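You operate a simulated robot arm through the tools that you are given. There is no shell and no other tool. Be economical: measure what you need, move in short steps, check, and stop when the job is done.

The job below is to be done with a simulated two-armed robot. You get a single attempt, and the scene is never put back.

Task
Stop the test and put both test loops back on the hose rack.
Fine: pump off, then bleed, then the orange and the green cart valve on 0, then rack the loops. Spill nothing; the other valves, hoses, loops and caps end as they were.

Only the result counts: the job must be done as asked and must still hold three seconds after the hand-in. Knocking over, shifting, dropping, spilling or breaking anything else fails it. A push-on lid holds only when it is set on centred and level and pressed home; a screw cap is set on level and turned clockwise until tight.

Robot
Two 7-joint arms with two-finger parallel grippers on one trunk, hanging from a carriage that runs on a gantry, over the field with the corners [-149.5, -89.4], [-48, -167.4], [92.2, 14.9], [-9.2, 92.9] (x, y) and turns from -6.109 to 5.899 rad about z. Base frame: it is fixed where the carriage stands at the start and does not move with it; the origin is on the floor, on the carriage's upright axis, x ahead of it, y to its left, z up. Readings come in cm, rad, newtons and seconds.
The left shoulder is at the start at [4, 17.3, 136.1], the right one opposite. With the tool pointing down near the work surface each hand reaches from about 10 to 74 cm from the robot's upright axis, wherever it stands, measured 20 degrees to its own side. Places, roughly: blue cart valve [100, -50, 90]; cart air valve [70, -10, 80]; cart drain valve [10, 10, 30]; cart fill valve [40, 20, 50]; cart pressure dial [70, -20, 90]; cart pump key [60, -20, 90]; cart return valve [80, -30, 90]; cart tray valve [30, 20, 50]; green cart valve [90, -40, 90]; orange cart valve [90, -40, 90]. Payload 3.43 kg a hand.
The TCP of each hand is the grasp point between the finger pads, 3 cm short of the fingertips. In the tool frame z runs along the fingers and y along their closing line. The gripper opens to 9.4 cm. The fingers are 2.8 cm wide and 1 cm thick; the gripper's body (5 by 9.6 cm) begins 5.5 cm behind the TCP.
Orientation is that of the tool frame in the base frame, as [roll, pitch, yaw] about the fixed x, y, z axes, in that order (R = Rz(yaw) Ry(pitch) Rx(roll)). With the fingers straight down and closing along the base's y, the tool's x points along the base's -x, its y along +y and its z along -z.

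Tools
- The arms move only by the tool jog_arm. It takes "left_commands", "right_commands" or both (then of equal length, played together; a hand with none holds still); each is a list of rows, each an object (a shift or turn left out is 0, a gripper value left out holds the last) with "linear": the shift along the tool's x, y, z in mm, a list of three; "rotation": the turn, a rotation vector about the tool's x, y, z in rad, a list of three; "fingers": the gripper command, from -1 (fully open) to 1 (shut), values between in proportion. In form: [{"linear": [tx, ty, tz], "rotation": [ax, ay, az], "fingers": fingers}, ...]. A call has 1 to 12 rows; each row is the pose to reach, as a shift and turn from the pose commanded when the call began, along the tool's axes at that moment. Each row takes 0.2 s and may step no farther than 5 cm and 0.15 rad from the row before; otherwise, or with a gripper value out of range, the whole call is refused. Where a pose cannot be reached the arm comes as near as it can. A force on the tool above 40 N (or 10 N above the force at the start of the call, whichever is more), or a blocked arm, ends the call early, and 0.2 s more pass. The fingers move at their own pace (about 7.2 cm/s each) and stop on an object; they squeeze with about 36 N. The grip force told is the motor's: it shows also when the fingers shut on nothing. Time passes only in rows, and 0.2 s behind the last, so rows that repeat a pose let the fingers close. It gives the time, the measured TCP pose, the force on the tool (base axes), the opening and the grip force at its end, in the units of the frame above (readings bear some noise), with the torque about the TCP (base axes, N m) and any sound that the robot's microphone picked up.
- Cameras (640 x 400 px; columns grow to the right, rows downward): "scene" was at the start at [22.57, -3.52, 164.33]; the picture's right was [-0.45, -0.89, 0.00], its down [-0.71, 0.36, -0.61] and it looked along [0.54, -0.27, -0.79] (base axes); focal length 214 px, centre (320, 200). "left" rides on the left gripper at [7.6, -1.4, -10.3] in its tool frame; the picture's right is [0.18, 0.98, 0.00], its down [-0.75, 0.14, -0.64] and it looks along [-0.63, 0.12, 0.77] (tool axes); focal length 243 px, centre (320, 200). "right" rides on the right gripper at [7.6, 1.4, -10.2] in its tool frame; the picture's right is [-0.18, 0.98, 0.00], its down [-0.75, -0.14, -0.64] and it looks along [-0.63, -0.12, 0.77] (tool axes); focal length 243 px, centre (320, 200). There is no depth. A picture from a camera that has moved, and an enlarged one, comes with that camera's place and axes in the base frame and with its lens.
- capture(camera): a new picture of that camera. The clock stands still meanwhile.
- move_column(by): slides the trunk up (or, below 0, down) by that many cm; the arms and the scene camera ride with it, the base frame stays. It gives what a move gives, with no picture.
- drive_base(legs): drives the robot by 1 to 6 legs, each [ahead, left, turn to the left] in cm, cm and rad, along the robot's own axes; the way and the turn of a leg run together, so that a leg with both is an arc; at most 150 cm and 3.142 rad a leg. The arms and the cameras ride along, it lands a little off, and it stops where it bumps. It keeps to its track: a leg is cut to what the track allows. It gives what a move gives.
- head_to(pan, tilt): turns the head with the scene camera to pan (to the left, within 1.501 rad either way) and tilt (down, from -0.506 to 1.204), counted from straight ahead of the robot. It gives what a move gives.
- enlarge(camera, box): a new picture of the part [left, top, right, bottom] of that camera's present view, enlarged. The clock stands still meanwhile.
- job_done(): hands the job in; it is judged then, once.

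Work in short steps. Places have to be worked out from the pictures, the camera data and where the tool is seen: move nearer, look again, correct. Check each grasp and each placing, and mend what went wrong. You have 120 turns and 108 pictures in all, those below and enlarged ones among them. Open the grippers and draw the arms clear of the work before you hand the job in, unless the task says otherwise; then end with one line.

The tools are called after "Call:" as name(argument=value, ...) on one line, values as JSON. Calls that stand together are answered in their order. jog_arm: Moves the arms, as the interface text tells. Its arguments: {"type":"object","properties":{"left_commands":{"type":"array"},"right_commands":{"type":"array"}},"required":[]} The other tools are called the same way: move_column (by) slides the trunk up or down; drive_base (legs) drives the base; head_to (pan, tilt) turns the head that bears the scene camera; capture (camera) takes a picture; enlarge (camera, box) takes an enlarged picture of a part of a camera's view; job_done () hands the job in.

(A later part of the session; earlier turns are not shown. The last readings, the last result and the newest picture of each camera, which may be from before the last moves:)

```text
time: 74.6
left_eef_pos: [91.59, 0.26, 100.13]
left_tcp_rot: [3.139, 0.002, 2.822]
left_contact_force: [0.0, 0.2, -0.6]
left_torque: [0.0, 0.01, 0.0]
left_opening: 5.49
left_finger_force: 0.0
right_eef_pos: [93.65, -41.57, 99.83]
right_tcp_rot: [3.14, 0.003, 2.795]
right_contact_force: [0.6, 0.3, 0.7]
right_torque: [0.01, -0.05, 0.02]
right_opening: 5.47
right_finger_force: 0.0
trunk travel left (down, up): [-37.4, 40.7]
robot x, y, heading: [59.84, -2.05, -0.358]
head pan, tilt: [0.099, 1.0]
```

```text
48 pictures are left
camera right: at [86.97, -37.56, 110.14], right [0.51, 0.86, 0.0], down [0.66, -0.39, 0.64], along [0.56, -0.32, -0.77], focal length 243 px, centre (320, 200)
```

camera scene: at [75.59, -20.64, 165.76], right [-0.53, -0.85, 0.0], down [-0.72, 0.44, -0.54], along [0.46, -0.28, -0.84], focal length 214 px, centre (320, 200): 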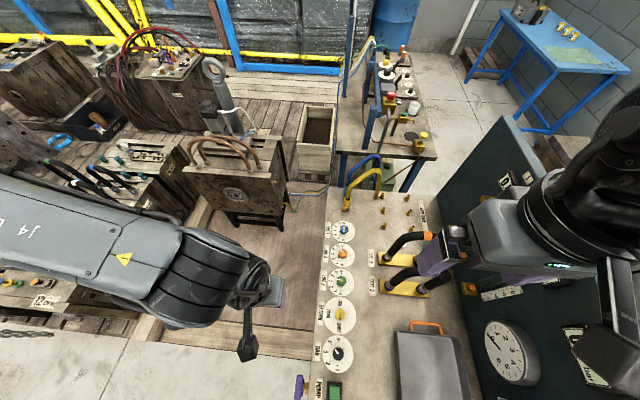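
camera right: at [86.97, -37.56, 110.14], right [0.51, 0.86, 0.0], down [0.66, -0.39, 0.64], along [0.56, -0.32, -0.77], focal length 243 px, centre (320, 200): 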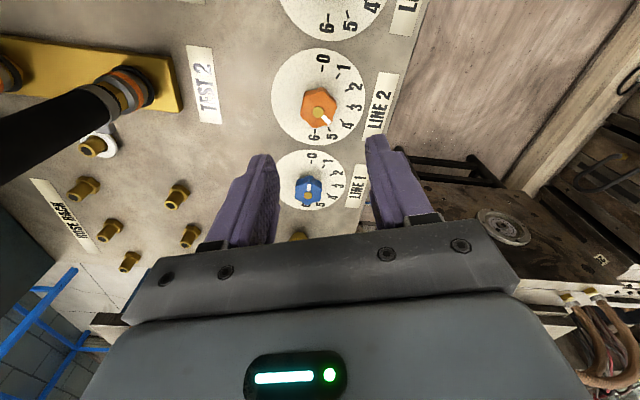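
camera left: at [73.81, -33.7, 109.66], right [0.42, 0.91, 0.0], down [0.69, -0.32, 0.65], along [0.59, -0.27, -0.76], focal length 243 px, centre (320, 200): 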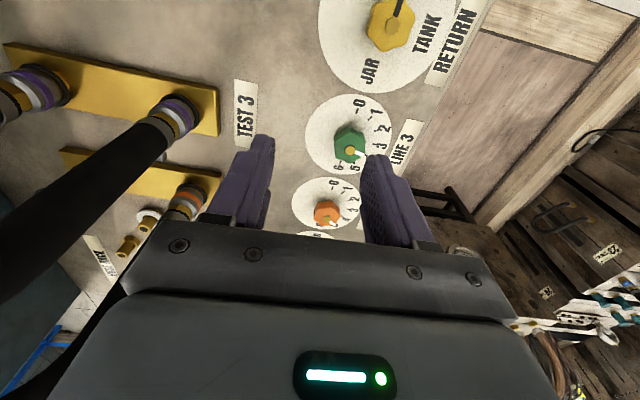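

Centred. Descend around the orange knob and grip it.

Call:
jog_arm(right_commands=[{"linear": [0, 0, 40]}, {"linear": [0, 0, 70]}, {"linear": [0, 0, 90]}, {"linear": [0, 0, 100]}, {"linear": [0, 0, 100]}, {"linear": [0, 0, 100], "fingers": 1}, {"linear": [0, 0, 100]}, {"linear": [0, 0, 100]}, {"linear": [0, 0, 100], "rotation": [0, 0, -0.15]}, {"linear": [0, 0, 100], "rotation": [0, 0, -0.3]}, {"linear": [0, 0, 100], "rotation": [0, 0, -0.45]}, {"linear": [0, 0, 100], "rotation": [0, 0, -0.6]}])

Call:
jog_arm(right_commands=[{"rotation": [0, 0, -0.15]}, {"rotation": [0, 0, -0.3]}, {"rotation": [0, 0, -0.45]}, {"rotation": [0, 0, -0.6]}, {"rotation": [0, 0, -0.75]}, {"rotation": [0, 0, -0.9]}, {"rotation": [0, 0, -1.05]}, {"rotation": [0, 0, -1.2]}, {"rotation": [0, 0, -1.35]}, {"rotation": [0, 0, -1.5]}, {"rotation": [0, 0, -1.5]}])

Call:
capture(camera="right")

```text
time: 77.2
left_eef_pos: [91.41, -0.07, 100.05]
left_tcp_rot: [-3.139, 0.002, 2.824]
left_contact_force: [0.6, 0.2, 0.0]
left_torque: [0.0, 0.0, 0.01]
left_opening: 5.52
left_finger_force: 0.1
right_eef_pos: [93.47, -41.97, 89.95]
right_tcp_rot: [-3.141, 0.001, -2.887]
right_contact_force: [-6.7, -18.9, -3.8]
right_torque: [-0.29, -0.61, -0.06]
right_opening: 3.27
right_finger_force: 45.0
trunk travel left (down, up): [-37.4, 40.7]
robot x, y, heading: [59.6, -1.94, -0.351]
head pan, tilt: [0.099, 1.0]
```

```text
time: 79.6
left_eef_pos: [91.75, -0.12, 100.23]
left_tcp_rot: [-3.141, 0.004, 2.826]
left_contact_force: [0.5, -0.2, -0.2]
left_torque: [-0.02, 0.02, -0.03]
left_opening: 5.51
left_finger_force: 0.0
right_eef_pos: [93.81, -42.01, 90.02]
right_tcp_rot: [-3.134, -0.001, -1.387]
right_contact_force: [15.4, -20.6, -14.4]
right_torque: [-0.21, -0.33, -0.03]
right_opening: 3.24
right_finger_force: 44.9
trunk travel left (down, up): [-37.4, 40.7]
robot x, y, heading: [59.91, -2.15, -0.351]
head pan, tilt: [0.099, 1.0]
```

```text
47 pictures are left
camera right: at [93.91, -49.64, 100.39], right [-1.0, 0.0, -0.01], down [0.0, 0.77, 0.64], along [0.01, 0.64, -0.77], focal length 243 px, centre (320, 200)
```

right: 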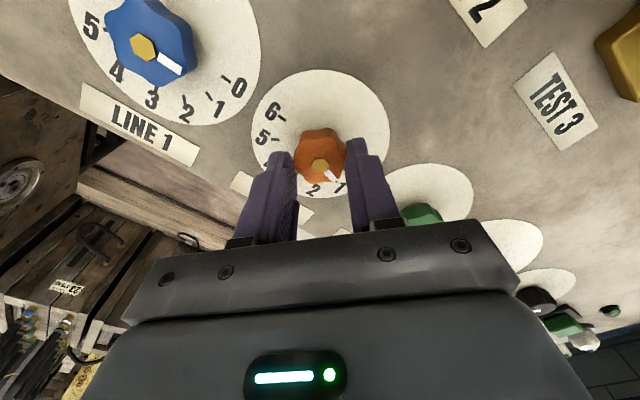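

Orange is at about 1. Turn the last 0.52 rad.

Call:
jog_arm(right_commands=[{"rotation": [0, 0, -0.13]}, {"rotation": [0, 0, -0.26]}, {"rotation": [0, 0, -0.39]}, {"rotation": [0, 0, -0.52]}, {"rotation": [0, 0, -0.52]}])

Call:
enlarge(camera="right", box=[220, 60, 420, 210])

```text
time: 80.8
left_eef_pos: [91.5, 0.02, 100.25]
left_tcp_rot: [3.141, 0.001, 2.822]
left_contact_force: [1.0, 0.7, -0.3]
left_torque: [0.02, 0.02, 0.01]
left_opening: 5.49
left_finger_force: 0.1
right_eef_pos: [93.62, -41.58, 90.03]
right_tcp_rot: [-3.138, 0.002, -0.864]
right_contact_force: [-3.4, -5.4, 20.4]
right_torque: [-0.11, 0.27, -0.09]
right_opening: 3.24
right_finger_force: 44.8
trunk travel left (down, up): [-37.4, 40.7]
robot x, y, heading: [59.79, -1.65, -0.353]
head pan, tilt: [0.099, 1.0]
```

```text
2.67 times, centred on (320, 135) of right
camera zoom: at [97.6, -48.29, 100.36], right [-0.87, -0.5, 0.0], down [-0.38, 0.66, 0.64], along [-0.32, 0.56, -0.77], focal length 647 px, centre (320, 373)
```

zoom: 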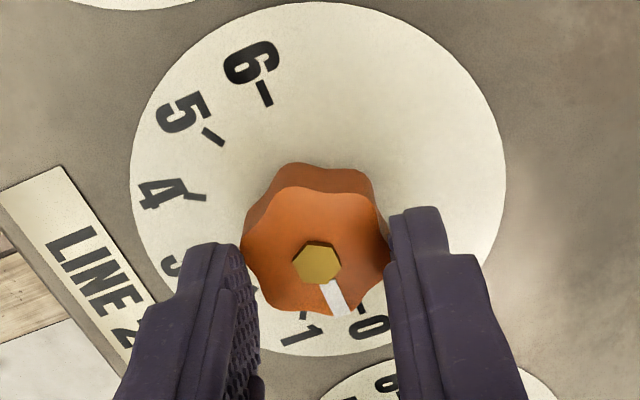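

Pointer lines up with 0. Release, lift and verify.

Call:
jog_arm(right_commands=[{"fingers": -0.17}, {"fingers": -0.17}, {"linear": [0, 0, 0]}, {"linear": [0, 0, -30]}, {"linear": [0, 0, -70]}, {"linear": [0, 0, -110]}, {"linear": [0, 0, -150]}, {"linear": [0, 0, -150]}])

Call:
enlarge(camera="right", box=[240, 20, 400, 140])

Call:
capture(camera="scene")

```text
time: 82.6
left_eef_pos: [91.5, 0.24, 100.17]
left_tcp_rot: [3.14, 0.002, 2.822]
left_contact_force: [0.9, 0.6, -0.4]
left_torque: [0.0, 0.01, 0.02]
left_opening: 5.51
left_finger_force: 0.0
right_eef_pos: [93.55, -41.54, 105.12]
right_tcp_rot: [-3.139, 0.001, -0.868]
right_contact_force: [-0.8, -0.2, 0.0]
right_torque: [0.0, -0.01, 0.02]
right_opening: 5.52
right_finger_force: 0.0
trunk travel left (down, up): [-37.4, 40.7]
robot x, y, heading: [59.93, -1.74, -0.351]
head pan, tilt: [0.099, 1.0]
```

```text
3.33 times, centred on (320, 80) of right
camera zoom: at [97.45, -48.11, 115.35], right [-0.87, -0.5, 0.0], down [-0.38, 0.66, 0.64], along [-0.32, 0.56, -0.77], focal length 809 px, centre (320, 600)
```

zoom: 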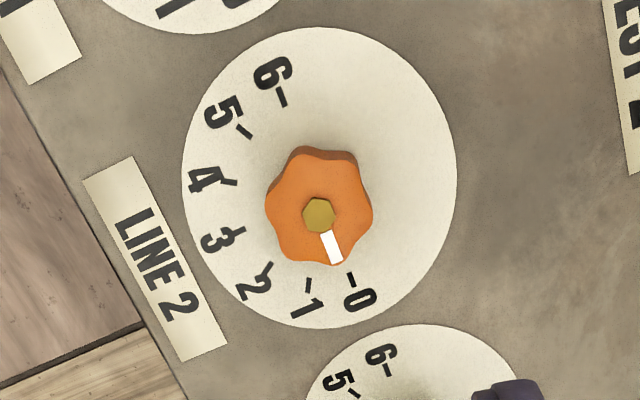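

```text
44 pictures are left
camera scene: at [81.53, -9.35, 149.75], right [-0.25, -0.97, 0.0], down [-0.81, 0.21, -0.54], along [0.52, -0.14, -0.84], focal length 214 px, centre (320, 200)
```

scene: 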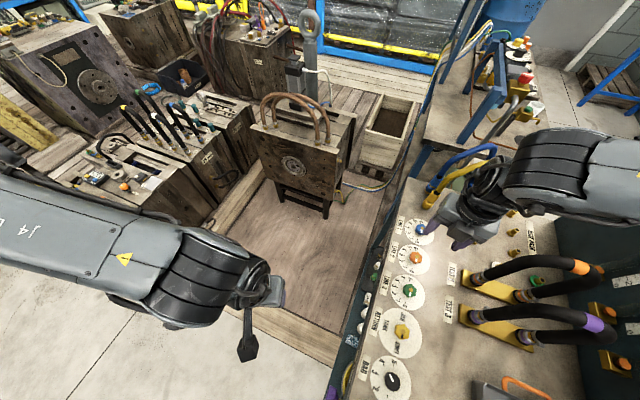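

Both valves are on 0. Now the loops: tops at z≈109, legs 11 cm apart, T2 mid ≈(80.4,-59.3), T3 mid ≈(72.7,-53.5), rack row 1 mid ≈(90.9,-67.3), row 2 mid ≈(96.7,-71.9) — all in line along the cart. I raise the right hand, then drive nearer.

Call:
jog_arm(right_commands=[{"linear": [0, 0, -40], "rotation": [0, 0, 0.15]}, {"linear": [0, 0, -80], "rotation": [0, 0, 0.3]}, {"linear": [0, 0, -120], "rotation": [0, 0, 0.45]}, {"linear": [0, 0, -160], "rotation": [0, 0, 0.6]}, {"linear": [0, 0, -190], "rotation": [0, 0, 0.75]}, {"linear": [0, 0, -190], "rotation": [0, 0, 0.9]}, {"linear": [0, 0, -190], "rotation": [0, 0, 0.9]}])

Call:
drive_base(legs=[[9.7, -13.5, -0.1]])

Call:
capture(camera="right")

Call:
capture(camera="scene")

```text
time: 84.2
left_eef_pos: [91.58, 0.23, 100.16]
left_tcp_rot: [3.14, 0.001, 2.822]
left_contact_force: [0.2, 0.5, 0.4]
left_torque: [-0.02, 0.02, -0.02]
left_opening: 5.5
left_finger_force: 0.1
right_eef_pos: [93.33, -41.42, 124.03]
right_tcp_rot: [-3.135, 0.007, -1.769]
right_contact_force: [0.0, -0.3, -0.7]
right_torque: [0.03, -0.03, 0.0]
right_opening: 5.5
right_finger_force: 0.1
trunk travel left (down, up): [-37.4, 40.7]
robot x, y, heading: [59.64, -1.91, -0.35]
head pan, tilt: [0.099, 1.0]
```

```text
time: 85.7
left_eef_pos: [95.27, -19.09, 100.21]
left_tcp_rot: [3.141, 0.002, 2.723]
left_contact_force: [0.2, 0.0, 0.1]
left_torque: [0.01, -0.03, 0.02]
left_opening: 5.51
left_finger_force: 0.0
right_eef_pos: [92.9, -60.71, 123.87]
right_tcp_rot: [-3.133, 0.005, -1.867]
right_contact_force: [-0.5, -0.6, 0.5]
right_torque: [-0.03, 0.03, -0.01]
right_opening: 5.51
right_finger_force: 0.0
trunk travel left (down, up): [-37.4, 40.7]
robot x, y, heading: [63.96, -17.89, -0.454]
head pan, tilt: [0.099, 1.0]
```

```text
43 pictures are left
camera right: at [89.27, -67.49, 134.1], right [-0.89, 0.46, -0.01], down [0.35, 0.68, 0.65], along [0.3, 0.57, -0.76], focal length 243 px, centre (320, 200)
```

right: 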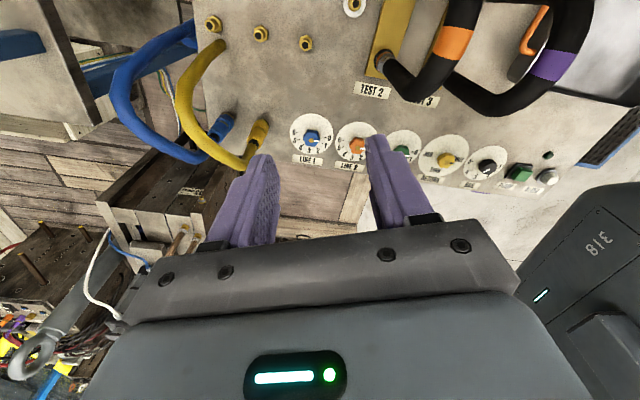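

```text
42 pictures are left
camera scene: at [84.44, -27.58, 149.76], right [-0.35, -0.94, 0.0], down [-0.79, 0.29, -0.54], along [0.51, -0.19, -0.84], focal length 214 px, centre (320, 200)
```

scene: 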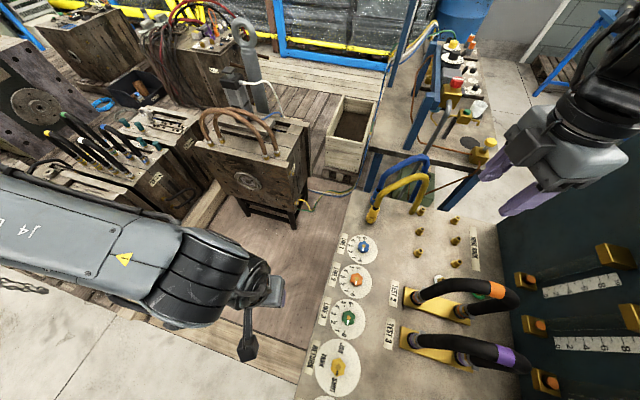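

Good clear view. I pan the head right and bring the right hand above TEST 2's orange band, fingers closing along the cart axis (yaw -2.226).

Call:
jog_arm(right_commands=[{"linear": [4, 21, 0], "rotation": [-0.001, 0.001, 0.06], "fingers": -0.5}, {"linear": [8, 42, 0], "rotation": [-0.003, 0.002, 0.12]}, {"linear": [12, 63, 0], "rotation": [-0.004, 0.003, 0.18]}, {"linear": [16, 84, 0], "rotation": [-0.005, 0.004, 0.24]}, {"linear": [20, 105, 0], "rotation": [-0.007, 0.004, 0.3]}, {"linear": [23, 124, 0], "rotation": [-0.008, 0.005, 0.36]}, {"linear": [23, 124, 0], "rotation": [-0.008, 0.005, 0.36]}])

Call:
head_to(pan=-0.5, tilt=1.0)

Call:
capture(camera="right")

Call:
capture(camera="scene")

```text
time: 87.2
left_eef_pos: [95.2, -18.91, 100.11]
left_tcp_rot: [3.14, 0.002, 2.723]
left_contact_force: [0.4, 0.3, -0.2]
left_torque: [0.02, -0.03, -0.01]
left_opening: 5.49
left_finger_force: 0.0
right_eef_pos: [80.31, -59.2, 123.59]
right_tcp_rot: [3.14, 0.001, -2.227]
right_contact_force: [-0.1, 0.2, -0.1]
right_torque: [-0.02, 0.0, 0.04]
right_opening: 7.05
right_finger_force: 0.1
trunk travel left (down, up): [-37.4, 40.7]
robot x, y, heading: [63.31, -18.23, -0.452]
head pan, tilt: [0.099, 1.0]
```

```text
time: 88.2
left_eef_pos: [95.31, -18.9, 100.19]
left_tcp_rot: [3.139, 0.002, 2.722]
left_contact_force: [-0.4, -0.3, -1.0]
left_torque: [0.02, -0.02, 0.02]
left_opening: 5.51
left_finger_force: 0.0
right_eef_pos: [80.39, -59.15, 123.73]
right_tcp_rot: [3.139, 0.002, -2.228]
right_contact_force: [-1.2, 0.7, 0.3]
right_torque: [0.01, 0.04, 0.01]
right_opening: 7.02
right_finger_force: 0.0
trunk travel left (down, up): [-37.4, 40.7]
robot x, y, heading: [63.56, -18.06, -0.453]
head pan, tilt: [-0.499, 1.0]
```

```text
41 pictures are left
camera right: at [74.65, -64.28, 134.09], right [-0.67, 0.75, 0.0], down [0.57, 0.51, 0.64], along [0.48, 0.43, -0.77], focal length 243 px, centre (320, 200)
```

right: 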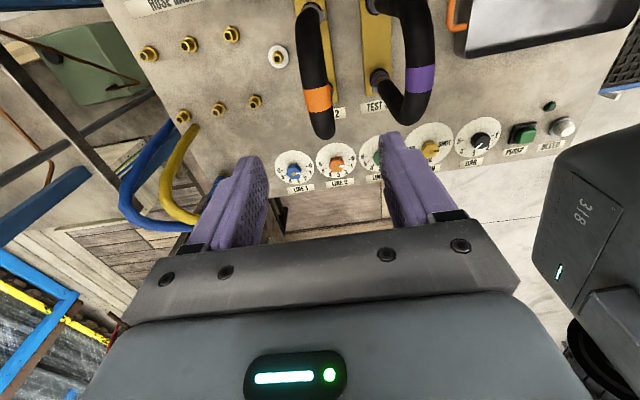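

```text
40 pictures are left
camera scene: at [81.94, -30.78, 149.75], right [-0.81, -0.58, 0.0], down [-0.49, 0.69, -0.54], along [0.31, -0.44, -0.84], focal length 214 px, centre (320, 200)
```

scene: 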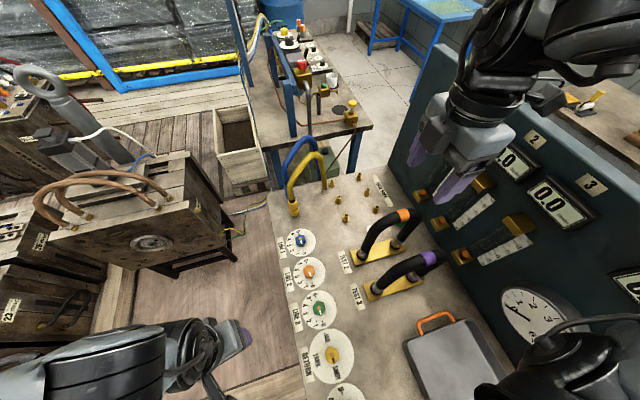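

Band seen at ≈(80.4, -59.1, 109.5): the hand is centred. Descend to TCP z≈108.

Call:
jog_arm(right_commands=[{"linear": [0, 0, 40]}, {"linear": [0, 0, 80]}, {"linear": [0, 0, 110]}, {"linear": [0, 0, 135]}, {"linear": [0, 0, 155]}, {"linear": [0, 0, 155]}])

Call:
capture(camera="right")

Call:
enlarge(camera="scene", box=[320, 130, 520, 310])

```text
time: 89.7
left_eef_pos: [95.32, -18.98, 100.22]
left_tcp_rot: [3.138, 0.002, 2.721]
left_contact_force: [-0.1, 0.2, -0.6]
left_torque: [0.02, -0.01, 0.02]
left_opening: 5.5
left_finger_force: 0.1
right_eef_pos: [80.39, -59.28, 108.11]
right_tcp_rot: [3.138, 0.001, -2.229]
right_contact_force: [0.2, -0.1, 0.0]
right_torque: [0.02, -0.02, 0.03]
right_opening: 7.01
right_finger_force: 0.1
trunk travel left (down, up): [-37.4, 40.7]
robot x, y, heading: [63.63, -17.61, -0.456]
head pan, tilt: [-0.499, 1.0]
```

```text
39 pictures are left
camera right: at [74.61, -64.42, 118.37], right [-0.67, 0.75, 0.0], down [0.57, 0.51, 0.64], along [0.48, 0.43, -0.77], focal length 243 px, centre (320, 200)
```

right: 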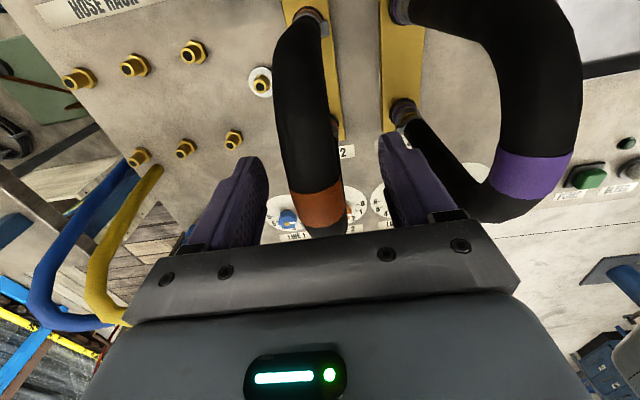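

```text
2.22 times, centred on (420, 220) of scene
camera zoom: at [81.93, -30.79, 149.75], right [-0.81, -0.58, 0.0], down [-0.49, 0.69, -0.54], along [0.31, -0.44, -0.84], focal length 477 px, centre (98, 156)
```

zoom: 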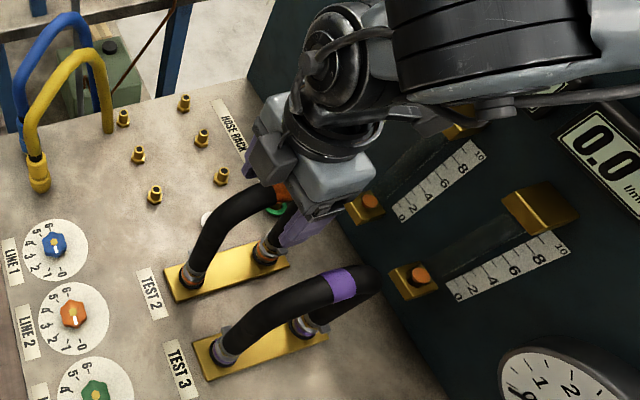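

The band lies between the pads. Close the fingers on it.

Call:
jog_arm(right_commands=[{"fingers": 1}, {"fingers": 1}, {"fingers": 1}, {"fingers": 1}])

Call:
capture(camera="right")

```text
time: 90.7
left_eef_pos: [95.44, -19.06, 100.31]
left_tcp_rot: [3.14, 0.002, 2.724]
left_contact_force: [1.0, -0.3, -1.3]
left_torque: [0.03, 0.03, 0.0]
left_opening: 5.52
left_finger_force: 0.0
right_eef_pos: [80.47, -59.47, 108.06]
right_tcp_rot: [3.139, 0.003, -2.228]
right_contact_force: [6.8, -6.0, -5.9]
right_torque: [0.02, -0.04, 0.01]
right_opening: 2.95
right_finger_force: 36.6
trunk travel left (down, up): [-37.4, 40.7]
robot x, y, heading: [63.62, -17.95, -0.457]
head pan, tilt: [-0.499, 1.0]
```

```text
37 pictures are left
camera right: at [74.7, -64.48, 118.4], right [-0.67, 0.75, 0.0], down [0.57, 0.51, 0.64], along [0.48, 0.43, -0.77], focal length 243 px, centre (320, 200)
```

right: 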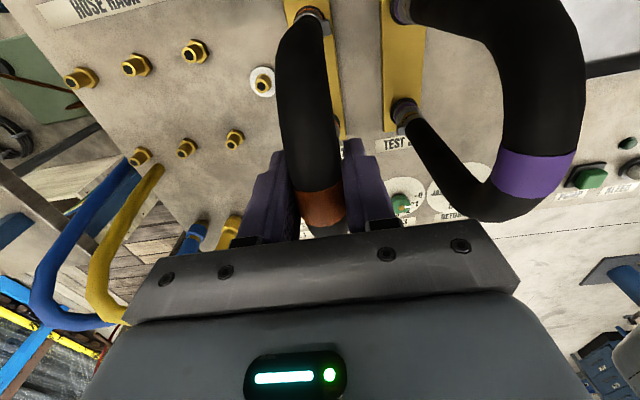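

Gripped (2.95 cm). Lift straight up slowly, easing 2 mm toward the hose's natural place.

Call:
jog_arm(right_commands=[{"linear": [0, -2, 0]}, {"linear": [0, -2, -3]}, {"linear": [0, -2, -6]}, {"linear": [0, -2, -10]}, {"linear": [0, -2, -15]}, {"linear": [0, -2, -20]}, {"linear": [0, -2, -25]}, {"linear": [0, -2, -25]}])

Call:
enlarge(camera="scene", box=[320, 130, 520, 310])

```text
time: 92.5
left_eef_pos: [95.3, -18.88, 100.3]
left_tcp_rot: [3.141, 0.002, 2.721]
left_contact_force: [-0.9, 0.5, -0.6]
left_torque: [-0.01, -0.03, 0.01]
left_opening: 5.51
left_finger_force: 0.1
right_eef_pos: [80.6, -59.26, 110.66]
right_tcp_rot: [3.138, 0.0, -2.229]
right_contact_force: [-0.2, -0.2, -2.6]
right_torque: [0.0, 0.02, 0.0]
right_opening: 2.94
right_finger_force: 36.2
trunk travel left (down, up): [-37.4, 40.7]
robot x, y, heading: [63.88, -17.93, -0.451]
head pan, tilt: [-0.499, 1.0]
```

```text
2.22 times, centred on (420, 220) of scene
camera zoom: at [81.93, -30.78, 149.74], right [-0.81, -0.58, 0.0], down [-0.49, 0.69, -0.54], along [0.31, -0.44, -0.84], focal length 477 px, centre (98, 156)
```

zoom: 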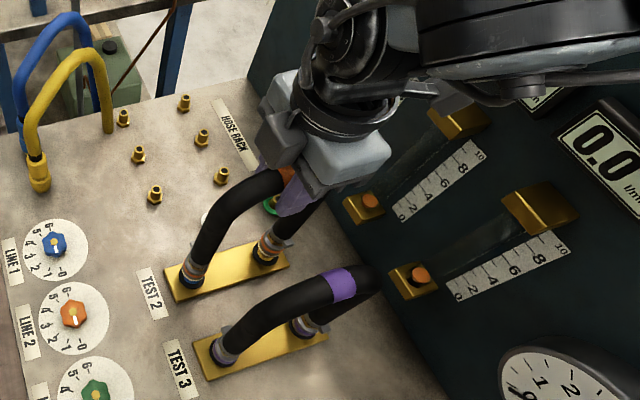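

Loop freed cleanly (only ~2.6 N weight). Lift 6 cm more and carry it 20 cm along the cart to above rack row 2.

Call:
jog_arm(right_commands=[{"linear": [0, 0, -30]}, {"linear": [0, 0, -65]}, {"linear": [0, -25, -65]}, {"linear": [0, -50, -65]}, {"linear": [0, -75, -65]}, {"linear": [0, -100, -65]}, {"linear": [0, -125, -65]}, {"linear": [0, -150, -65]}, {"linear": [0, -175, -65]}, {"linear": [0, -190, -65]}, {"linear": [0, -202, -65]}, {"linear": [0, -202, -65]}])

Call:
capture(camera="right")

Call:
enlarge(camera="scene", box=[310, 100, 470, 240])

```text
time: 95.0
left_eef_pos: [95.18, -19.02, 100.07]
left_tcp_rot: [3.138, 0.003, 2.721]
left_contact_force: [0.1, 0.0, 0.1]
left_torque: [-0.05, 0.01, 0.0]
left_opening: 5.49
left_finger_force: 0.0
right_eef_pos: [96.28, -71.62, 117.14]
right_tcp_rot: [3.138, 0.002, -2.227]
right_contact_force: [-0.2, 0.5, -3.3]
right_torque: [-0.02, 0.0, -0.02]
right_opening: 2.95
right_finger_force: 35.4
trunk travel left (down, up): [-37.4, 40.7]
robot x, y, heading: [63.52, -17.62, -0.456]
head pan, tilt: [-0.499, 1.0]
```

```text
35 pictures are left
camera right: at [90.67, -76.69, 127.42], right [-0.67, 0.75, 0.0], down [0.57, 0.51, 0.64], along [0.48, 0.43, -0.77], focal length 243 px, centre (320, 200)
```

right: 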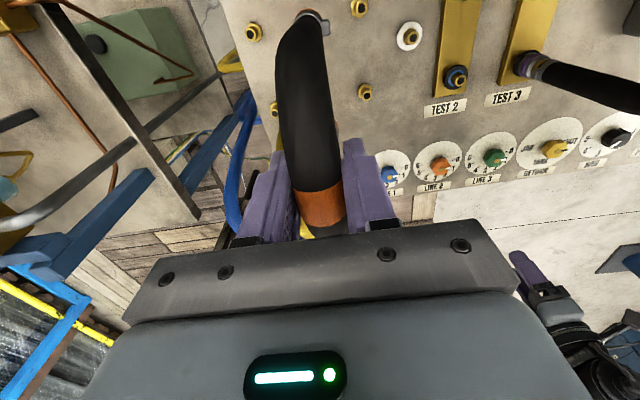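

```text
2.86 times, centred on (390, 170) of scene
camera zoom: at [81.91, -30.77, 149.74], right [-0.81, -0.58, 0.0], down [-0.49, 0.69, -0.54], along [0.31, -0.44, -0.84], focal length 613 px, centre (120, 286)
```

zoom: 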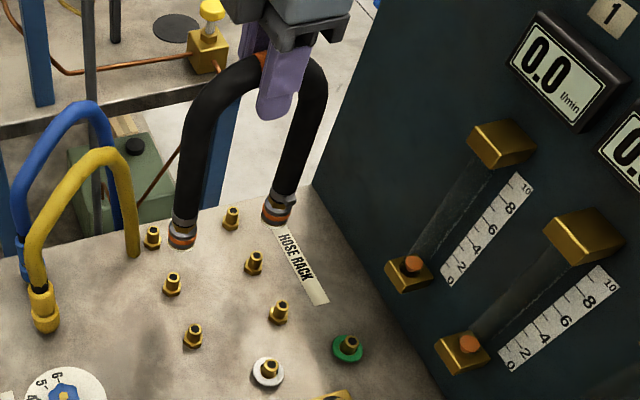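

Legs' ends are at z≈96; pegs of row 2 look ~0.6 cm further along. I correct 6 mm and lower 4 cm to just above the pegs for a closer check.

Call:
jog_arm(right_commands=[{"linear": [0, -6, 10]}, {"linear": [0, -6, 25]}, {"linear": [0, -6, 40]}, {"linear": [0, -6, 40]}])

Call:
enlarge(camera="scene", box=[335, 130, 415, 190])

Call:
enlarge(camera="right", box=[220, 0, 420, 130])

```text
time: 96.0
left_eef_pos: [95.32, -18.87, 100.27]
left_tcp_rot: [3.139, 0.001, 2.721]
left_contact_force: [-1.0, 0.0, -0.7]
left_torque: [-0.03, -0.01, -0.05]
left_opening: 5.51
left_finger_force: 0.0
right_eef_pos: [96.84, -72.02, 113.17]
right_tcp_rot: [3.14, 0.004, -2.229]
right_contact_force: [1.0, -0.2, -3.4]
right_torque: [0.0, 0.01, -0.05]
right_opening: 2.91
right_finger_force: 36.2
trunk travel left (down, up): [-37.4, 40.7]
robot x, y, heading: [63.53, -18.03, -0.454]
head pan, tilt: [-0.499, 1.0]
```

```text
6.67 times, centred on (375, 160) of scene
camera zoom: at [81.93, -30.78, 149.74], right [-0.81, -0.58, 0.0], down [-0.49, 0.69, -0.54], along [0.31, -0.44, -0.84], focal length 1430 px, centre (-47, 467)
```

zoom: 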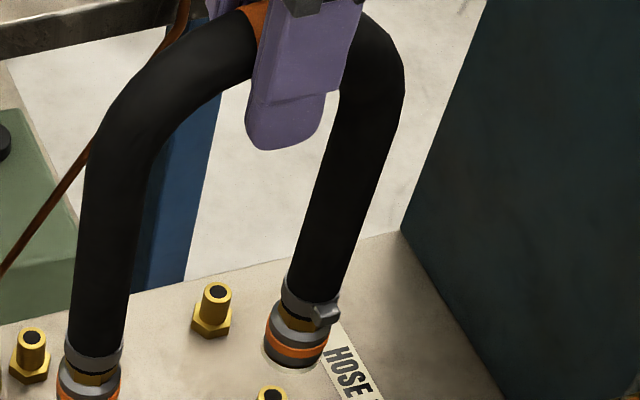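

```text
3.08 times, centred on (320, 65) of right
camera zoom: at [91.14, -77.07, 123.49], right [-0.67, 0.75, 0.0], down [0.57, 0.51, 0.64], along [0.48, 0.43, -0.77], focal length 746 px, centre (320, 615)
```

zoom: 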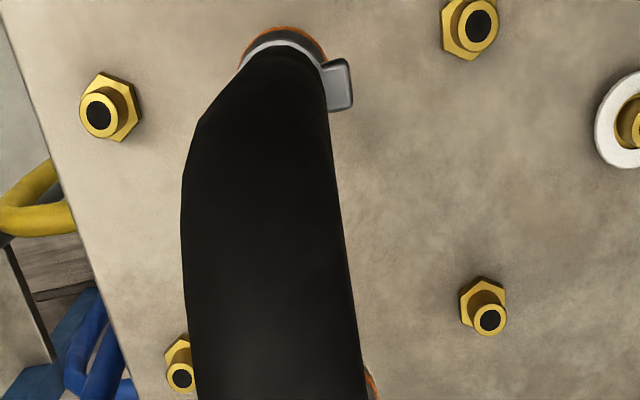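

Right-hand view suggests the loop is nearly over row 2. I take one more scene close-up slightly lower to see both legs and pegs.

Call:
enlarge(camera="scene", box=[330, 165, 410, 220])

```text
7.27 times, centred on (370, 192) of scene
camera zoom: at [81.93, -30.78, 149.74], right [-0.81, -0.58, 0.0], down [-0.49, 0.69, -0.54], along [0.31, -0.44, -0.84], focal length 1560 px, centre (-44, 254)
```

zoom: 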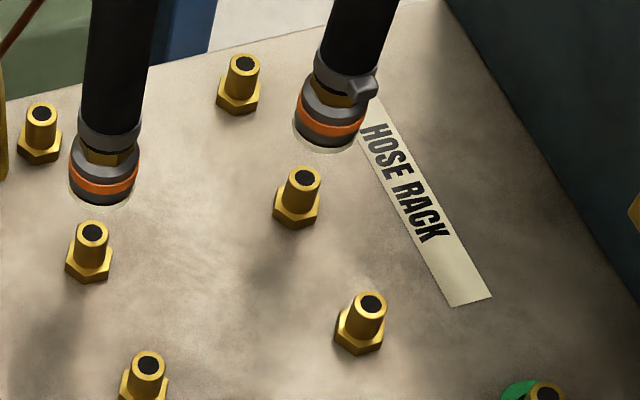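

Analysis of both views: legs are within ~2 mm of the row 2 pegs. I nudge 1–2 mm and lower slowly onto them, watching the force.

Call:
jog_arm(right_commands=[{"linear": [-1, -1.5, 0]}, {"linear": [-1, -1.5, 12]}, {"linear": [-1, -1.5, 22]}, {"linear": [-1, -1.5, 30]}, {"linear": [-1, -1.5, 35]}, {"linear": [-1, -1.5, 39]}, {"linear": [-1, -1.5, 42]}, {"linear": [-1, -1.5, 42]}])

Call:
enlarge(camera="scene", box=[330, 165, 410, 220])

```text
time: 97.8
left_eef_pos: [95.37, -18.94, 100.16]
left_tcp_rot: [3.141, 0.001, 2.722]
left_contact_force: [0.3, -0.5, -0.6]
left_torque: [0.0, -0.01, 0.01]
left_opening: 5.51
left_finger_force: 0.1
right_eef_pos: [97.01, -71.91, 108.89]
right_tcp_rot: [3.138, 0.002, -2.227]
right_contact_force: [0.1, 0.1, -3.5]
right_torque: [-0.01, 0.0, 0.01]
right_opening: 2.95
right_finger_force: 36.2
trunk travel left (down, up): [-37.4, 40.7]
robot x, y, heading: [63.52, -17.77, -0.457]
head pan, tilt: [-0.499, 1.0]
```

```text
7.27 times, centred on (370, 192) of scene
camera zoom: at [81.93, -30.78, 149.74], right [-0.81, -0.58, 0.0], down [-0.49, 0.69, -0.54], along [0.31, -0.44, -0.84], focal length 1560 px, centre (-44, 254)
```

zoom: 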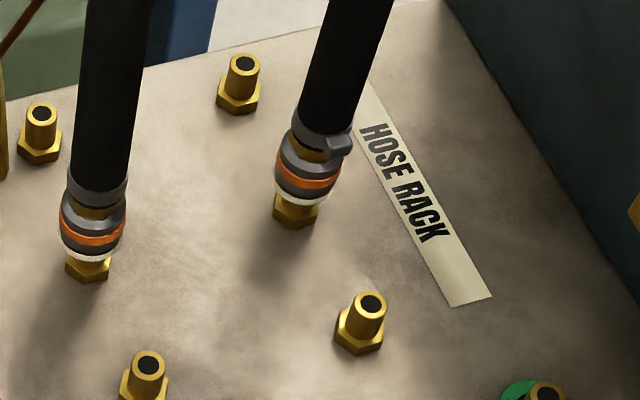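

Legs are nicely over the pegs, no contact force. Continue down slowly until seated.

Call:
jog_arm(right_commands=[{"linear": [0, 0, 3]}, {"linear": [0, 0, 6]}, {"linear": [0, 0, 9]}, {"linear": [0, 0, 12]}, {"linear": [0, 0, 15]}, {"linear": [0, 0, 18]}, {"linear": [0, 0, 18]}])

Call:
enlarge(camera="scene", box=[330, 165, 410, 220])

```text
time: 99.5
left_eef_pos: [95.2, -19.0, 100.12]
left_tcp_rot: [3.141, 0.002, 2.721]
left_contact_force: [-0.6, -0.8, -0.3]
left_torque: [0.01, -0.03, -0.03]
left_opening: 5.49
left_finger_force: 0.0
right_eef_pos: [97.14, -72.11, 107.14]
right_tcp_rot: [3.137, 0.002, -2.23]
right_contact_force: [0.1, -1.5, -1.3]
right_torque: [-0.46, 0.2, 0.02]
right_opening: 2.95
right_finger_force: 36.2
trunk travel left (down, up): [-37.4, 40.7]
robot x, y, heading: [63.45, -18.07, -0.458]
head pan, tilt: [-0.499, 1.0]
```

```text
7.27 times, centred on (370, 192) of scene
camera zoom: at [81.92, -30.8, 149.75], right [-0.81, -0.58, 0.0], down [-0.49, 0.69, -0.54], along [0.31, -0.44, -0.84], focal length 1560 px, centre (-44, 254)
```

zoom: 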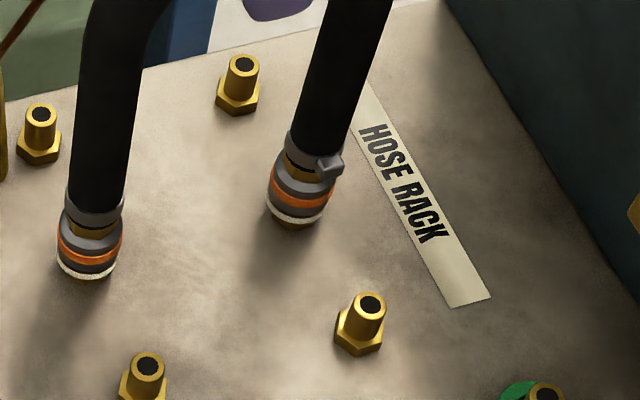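

Weight is being taken up. Push down gently a bit further to seat.

Call:
jog_arm(right_commands=[{"linear": [0, 0, 2]}, {"linear": [0, 0, 4]}, {"linear": [0, 0, 6]}, {"linear": [0, 0, 8]}, {"linear": [0, 0, 10]}, {"linear": [0, 0, 10]}])

Call:
enlarge(camera="scene", box=[330, 165, 410, 220])

```text
time: 100.5
left_eef_pos: [95.28, -19.07, 100.1]
left_tcp_rot: [-3.141, 0.001, 2.722]
left_contact_force: [-0.3, -0.4, -0.1]
left_torque: [-0.02, -0.01, 0.0]
left_opening: 5.49
left_finger_force: 0.1
right_eef_pos: [97.12, -72.19, 106.85]
right_tcp_rot: [-3.138, 0.005, -2.231]
right_contact_force: [-6.3, -3.0, 13.6]
right_torque: [-0.32, 0.31, 0.24]
right_opening: 2.96
right_finger_force: 35.8
trunk travel left (down, up): [-37.4, 40.7]
robot x, y, heading: [63.64, -17.89, -0.451]
head pan, tilt: [-0.499, 1.0]
stopped in row 4 (right hand): the force on the tool passed its limit at 45 N (the readings are from after the stop); the commanded pose is now the measured one
```

```text
7.27 times, centred on (370, 192) of scene
camera zoom: at [81.86, -30.88, 149.75], right [-0.82, -0.58, 0.0], down [-0.49, 0.69, -0.54], along [0.31, -0.44, -0.84], focal length 1560 px, centre (-44, 254)
```

zoom: 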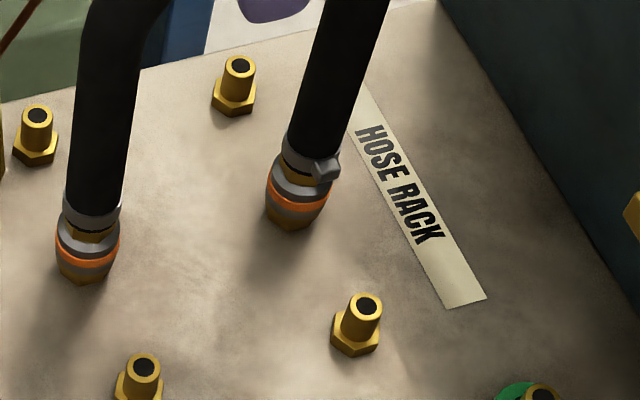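

Seated hard on both pegs. Release and rise straight up.

Call:
jog_arm(right_commands=[{"linear": [0, 0, -1], "fingers": 0.2}, {"linear": [0, 0, -1], "fingers": -0.1}, {"linear": [0, 0, -1], "fingers": -0.4}, {"linear": [0, 0, -1]}, {"linear": [0, 0, -30]}, {"linear": [0, 0, -70]}, {"linear": [0, 0, -110]}, {"linear": [0, 0, -150]}, {"linear": [0, 0, -150]}])

Call:
capture(camera="scene")

Call:
enlarge(camera="scene", box=[310, 130, 470, 240])

```text
time: 102.5
left_eef_pos: [95.34, -19.03, 100.16]
left_tcp_rot: [3.141, 0.002, 2.721]
left_contact_force: [-0.4, -0.7, 0.3]
left_torque: [0.0, -0.02, 0.0]
left_opening: 5.52
left_finger_force: 0.1
right_eef_pos: [95.35, -71.55, 120.2]
right_tcp_rot: [-3.138, 0.006, -2.228]
right_contact_force: [-0.1, -0.8, -0.5]
right_torque: [0.01, 0.0, -0.04]
right_opening: 6.57
right_finger_force: 0.0
right hand out of reach, approached as far as the arm can: row 8, 9
trunk travel left (down, up): [-37.4, 40.7]
robot x, y, heading: [63.31, -17.87, -0.45]
head pan, tilt: [-0.499, 1.0]
```

```text
27 pictures are left
camera scene: at [81.93, -30.78, 149.75], right [-0.81, -0.58, 0.0], down [-0.49, 0.69, -0.54], along [0.31, -0.44, -0.84], focal length 214 px, centre (320, 200)
```

scene: 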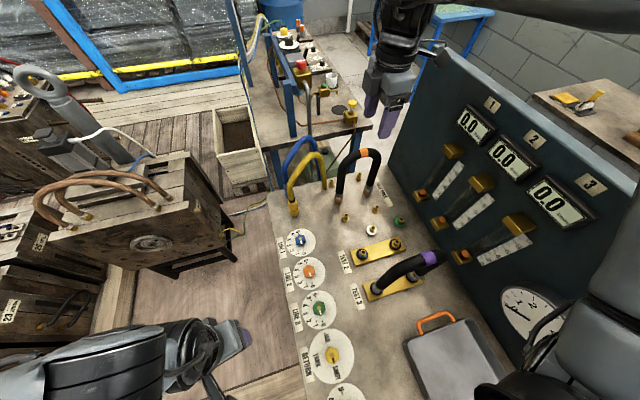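

```text
3.64 times, centred on (390, 185) of scene
camera zoom: at [81.93, -30.78, 149.75], right [-0.81, -0.58, 0.0], down [-0.49, 0.69, -0.54], along [0.31, -0.44, -0.84], focal length 780 px, centre (66, 254)
```

zoom: 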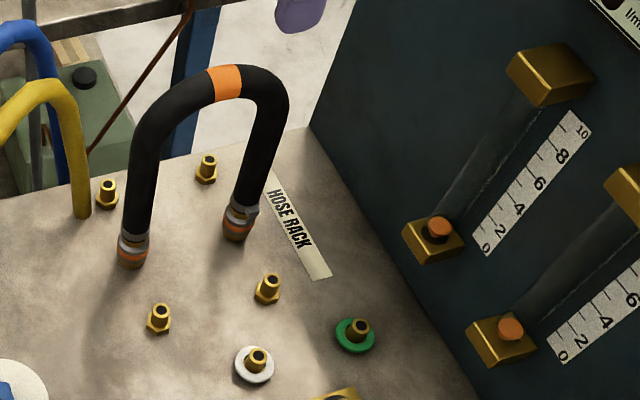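

Orange loop stands on rack row 2. Now go back along the cart to above the purple loop at ≈(72.8, -53.6).

Call:
jog_arm(right_commands=[{"linear": [0, 41, 0], "fingers": -0.5}, {"linear": [0, 82, 0]}, {"linear": [0, 123, 0]}, {"linear": [0, 164, 0]}, {"linear": [0, 205, 0]}, {"linear": [-2, 246, 0]}, {"linear": [-4, 288, 0]}, {"linear": [-4, 288, 0]}])

Call:
capture(camera="right")

```text
time: 104.2
left_eef_pos: [95.18, -18.87, 100.19]
left_tcp_rot: [3.141, 0.001, 2.72]
left_contact_force: [-0.2, 0.3, 0.0]
left_torque: [-0.03, -0.02, -0.02]
left_opening: 5.48
left_finger_force: 0.1
right_eef_pos: [73.37, -54.4, 119.91]
right_tcp_rot: [-3.141, 0.006, -2.231]
right_contact_force: [-0.4, -0.2, 0.0]
right_torque: [-0.01, 0.01, 0.01]
right_opening: 7.07
right_finger_force: 0.1
right hand out of reach, approached as far as the arm can: row 7, 8
trunk travel left (down, up): [-37.4, 40.7]
robot x, y, heading: [63.81, -17.75, -0.449]
head pan, tilt: [-0.499, 1.0]
```

```text
25 pictures are left
camera right: at [67.6, -59.44, 130.25], right [-0.66, 0.75, 0.0], down [0.57, 0.51, 0.65], along [0.48, 0.43, -0.76], focal length 243 px, centre (320, 200)
```

right: 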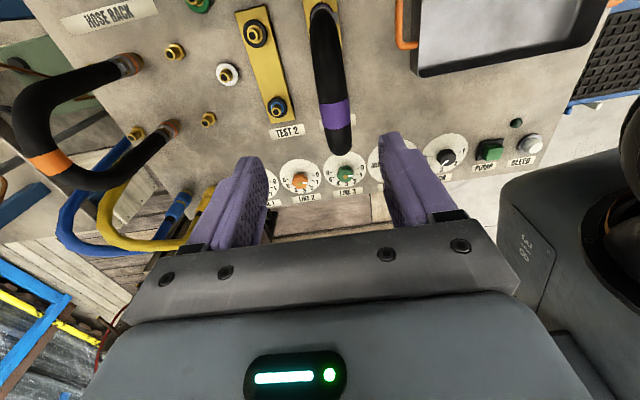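

T3's band ≈(72.7, -53.2). The hand's at its inner limit, so I back the base ~7 cm along the cart.

Call:
drive_base(legs=[[-7, 1.5, 0]])

```text
time: 105.3
left_eef_pos: [89.43, -14.49, 100.06]
left_tcp_rot: [3.14, 0.0, 2.721]
left_contact_force: [0.2, -0.3, -1.1]
left_torque: [0.03, 0.0, -0.04]
left_opening: 5.5
left_finger_force: 0.0
right_eef_pos: [67.62, -49.94, 119.97]
right_tcp_rot: [3.141, 0.006, -2.23]
right_contact_force: [0.2, -0.8, -0.3]
right_torque: [-0.02, -0.01, -0.01]
right_opening: 7.05
right_finger_force: 0.0
trunk travel left (down, up): [-37.4, 40.7]
robot x, y, heading: [57.94, -13.4, -0.458]
head pan, tilt: [-0.499, 1.0]
```

Shift to above T3's band and look.

Call:
jog_arm(right_commands=[{"linear": [-2, -30, 0], "rotation": [0, 0.006, 0]}, {"linear": [-5, -61, 0], "rotation": [0, 0.006, 0]}, {"linear": [-5, -61, 0], "rotation": [0, 0.006, 0]}])

Call:
capture(camera="right")

Call:
capture(camera="scene")

```text
time: 106.1
left_eef_pos: [89.58, -14.56, 100.16]
left_tcp_rot: [3.14, 0.003, 2.721]
left_contact_force: [0.5, 0.5, -0.2]
left_torque: [0.02, 0.0, 0.0]
left_opening: 5.5
left_finger_force: 0.0
right_eef_pos: [72.83, -53.13, 119.81]
right_tcp_rot: [3.139, 0.0, -2.23]
right_contact_force: [-0.8, 0.0, 0.1]
right_torque: [-0.04, -0.03, 0.04]
right_opening: 7.05
right_finger_force: 0.0
trunk travel left (down, up): [-37.4, 40.7]
robot x, y, heading: [58.01, -13.43, -0.447]
head pan, tilt: [-0.499, 1.0]
```

```text
24 pictures are left
camera right: at [67.06, -58.09, 130.05], right [-0.66, 0.75, 0.0], down [0.57, 0.51, 0.64], along [0.48, 0.43, -0.77], focal length 243 px, centre (320, 200)
```

right: 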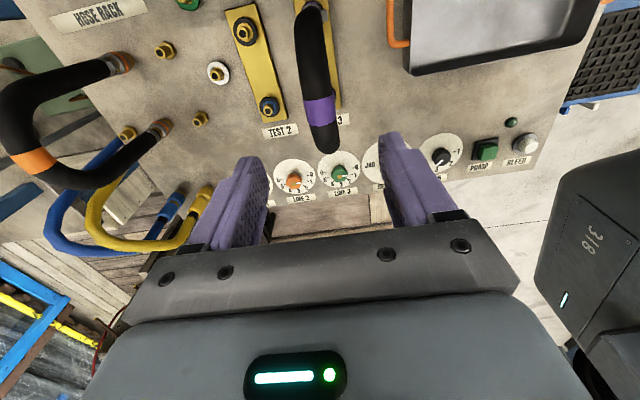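

```text
23 pictures are left
camera scene: at [76.17, -26.31, 149.74], right [-0.82, -0.58, 0.0], down [-0.49, 0.69, -0.54], along [0.31, -0.44, -0.84], focal length 214 px, centre (320, 200)
```

scene: 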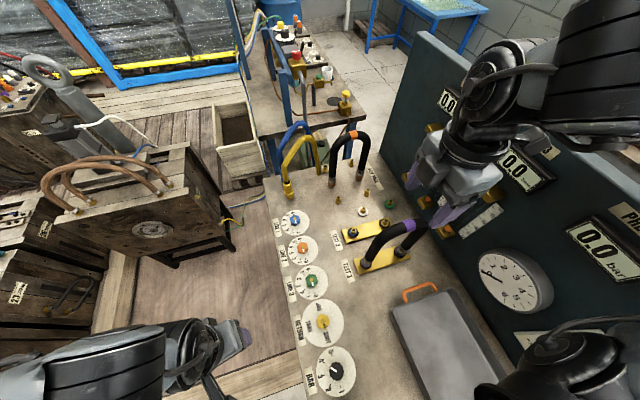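

Centred. Descend to TCP z≈108, and close on the purple band.

Call:
jog_arm(right_commands=[{"linear": [0, 0, 40]}, {"linear": [0, 0, 75]}, {"linear": [0, 0, 100]}, {"linear": [0, 0, 118]}, {"linear": [0, 0, 118]}, {"linear": [0, 0, 118], "fingers": 1}, {"linear": [0, 0, 118]}, {"linear": [0, 0, 118]}, {"linear": [0, 0, 118]}])

Call:
capture(camera="right")

```text
time: 108.1
left_eef_pos: [89.72, -14.58, 100.17]
left_tcp_rot: [3.14, 0.002, 2.721]
left_contact_force: [-0.1, -0.1, -0.3]
left_torque: [0.03, 0.01, -0.01]
left_opening: 5.51
left_finger_force: 0.0
right_eef_pos: [72.65, -53.17, 108.09]
right_tcp_rot: [3.141, 0.0, -2.23]
right_contact_force: [3.9, -4.5, -7.2]
right_torque: [0.01, -0.06, 0.18]
right_opening: 2.95
right_finger_force: 35.8
trunk travel left (down, up): [-37.4, 40.7]
robot x, y, heading: [57.81, -13.32, -0.453]
head pan, tilt: [-0.499, 1.0]
```

```text
22 pictures are left
camera right: at [66.88, -58.18, 118.42], right [-0.66, 0.75, 0.0], down [0.57, 0.51, 0.64], along [0.48, 0.43, -0.77], focal length 243 px, centre (320, 200)
```

right: 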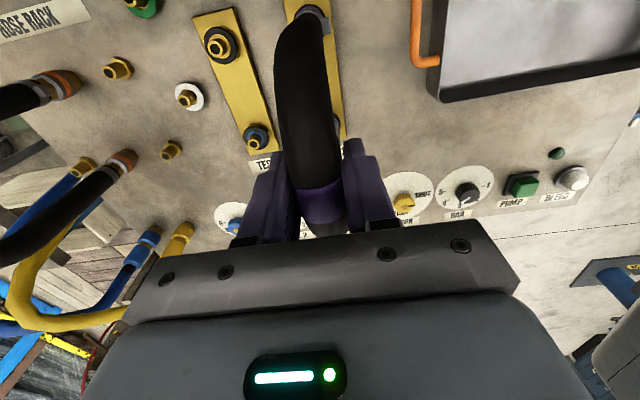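

Gripped. Lift slowly straight up.

Call:
jog_arm(right_commands=[{"linear": [0, -2, 0]}, {"linear": [0, -2, -4]}, {"linear": [0, -2, -8]}, {"linear": [0, -2, -13]}, {"linear": [0, -2, -19]}, {"linear": [0, -2, -26]}, {"linear": [0, -2, -50]}, {"linear": [0, -2, -75]}, {"linear": [0, -2, -90]}, {"linear": [0, -2, -90]}])

Call:
enlarge(camera="scene", box=[310, 120, 510, 290])

```text
time: 110.3
left_eef_pos: [89.54, -14.55, 100.2]
left_tcp_rot: [3.14, 0.001, 2.72]
left_contact_force: [-0.9, 0.4, -0.1]
left_torque: [-0.01, -0.02, -0.02]
left_opening: 5.47
left_finger_force: 0.1
right_eef_pos: [72.74, -53.6, 117.02]
right_tcp_rot: [3.141, -0.001, -2.23]
right_contact_force: [-1.0, 0.0, -3.2]
right_torque: [-0.01, -0.02, 0.0]
right_opening: 2.94
right_finger_force: 36.0
trunk travel left (down, up): [-37.4, 40.7]
robot x, y, heading: [57.86, -13.34, -0.456]
head pan, tilt: [-0.499, 1.0]
```

```text
2.35 times, centred on (410, 205) of scene
camera zoom: at [76.18, -26.3, 149.74], right [-0.82, -0.58, 0.0], down [-0.49, 0.69, -0.54], along [0.31, -0.44, -0.84], focal length 505 px, centre (108, 188)
```

zoom: 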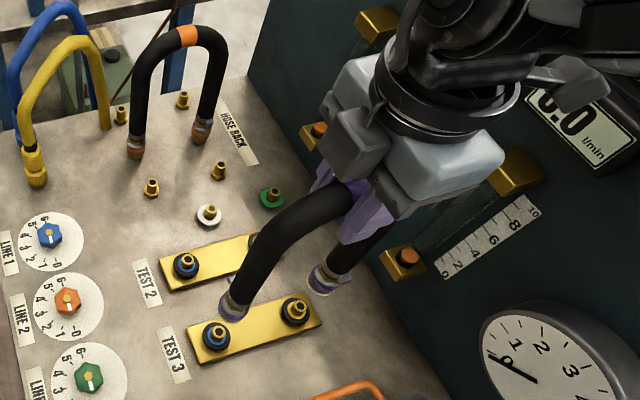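

Purple loop is free. Carry it 23 cm along the cart to above rack row 1 (target ≈(91.3, -67.6)).

Call:
jog_arm(right_commands=[{"linear": [0, -25, 0]}, {"linear": [0, -50, 0]}, {"linear": [0, -75, 0]}, {"linear": [0, -100, 0]}, {"linear": [0, -125, 0]}, {"linear": [-1, -150, 0]}, {"linear": [-2, -175, 0]}, {"linear": [-3, -200, 0]}, {"linear": [-3, -220, 0]}, {"linear": [-3, -233, 0]}, {"linear": [-3, -233, 25]}, {"linear": [-3, -233, 40]}])

Call:
enlarge(camera="scene", box=[330, 160, 410, 220])

Call:
capture(camera="right")

```text
time: 112.9
left_eef_pos: [89.72, -14.5, 100.15]
left_tcp_rot: [3.14, 0.001, 2.721]
left_contact_force: [-0.1, 0.1, 0.5]
left_torque: [-0.02, -0.01, -0.02]
left_opening: 5.49
left_finger_force: 0.0
right_eef_pos: [91.62, -67.43, 113.14]
right_tcp_rot: [3.14, 0.0, -2.232]
right_contact_force: [-0.5, 0.1, -2.8]
right_torque: [0.0, 0.02, 0.03]
right_opening: 2.94
right_finger_force: 35.8
trunk travel left (down, up): [-37.4, 40.7]
robot x, y, heading: [58.08, -13.34, -0.461]
head pan, tilt: [-0.499, 1.0]
```

```text
6.67 times, centred on (370, 190) of scene
camera zoom: at [76.18, -26.3, 149.75], right [-0.82, -0.58, 0.0], down [-0.49, 0.69, -0.54], along [0.31, -0.44, -0.84], focal length 1430 px, centre (-13, 267)
```

zoom: 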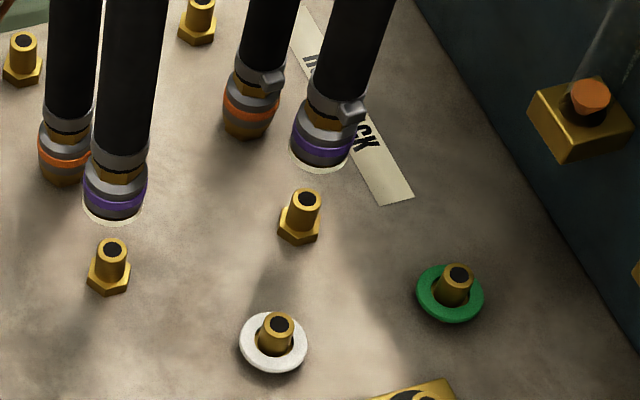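

```text
19 pictures are left
camera right: at [85.84, -72.41, 123.47], right [-0.66, 0.75, 0.0], down [0.57, 0.51, 0.64], along [0.48, 0.43, -0.77], focal length 243 px, centre (320, 200)
```

right: 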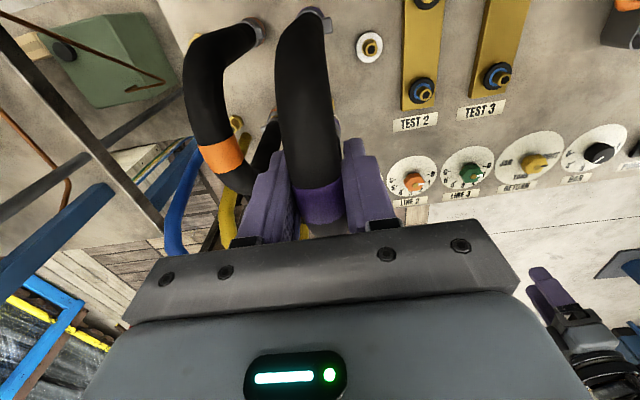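

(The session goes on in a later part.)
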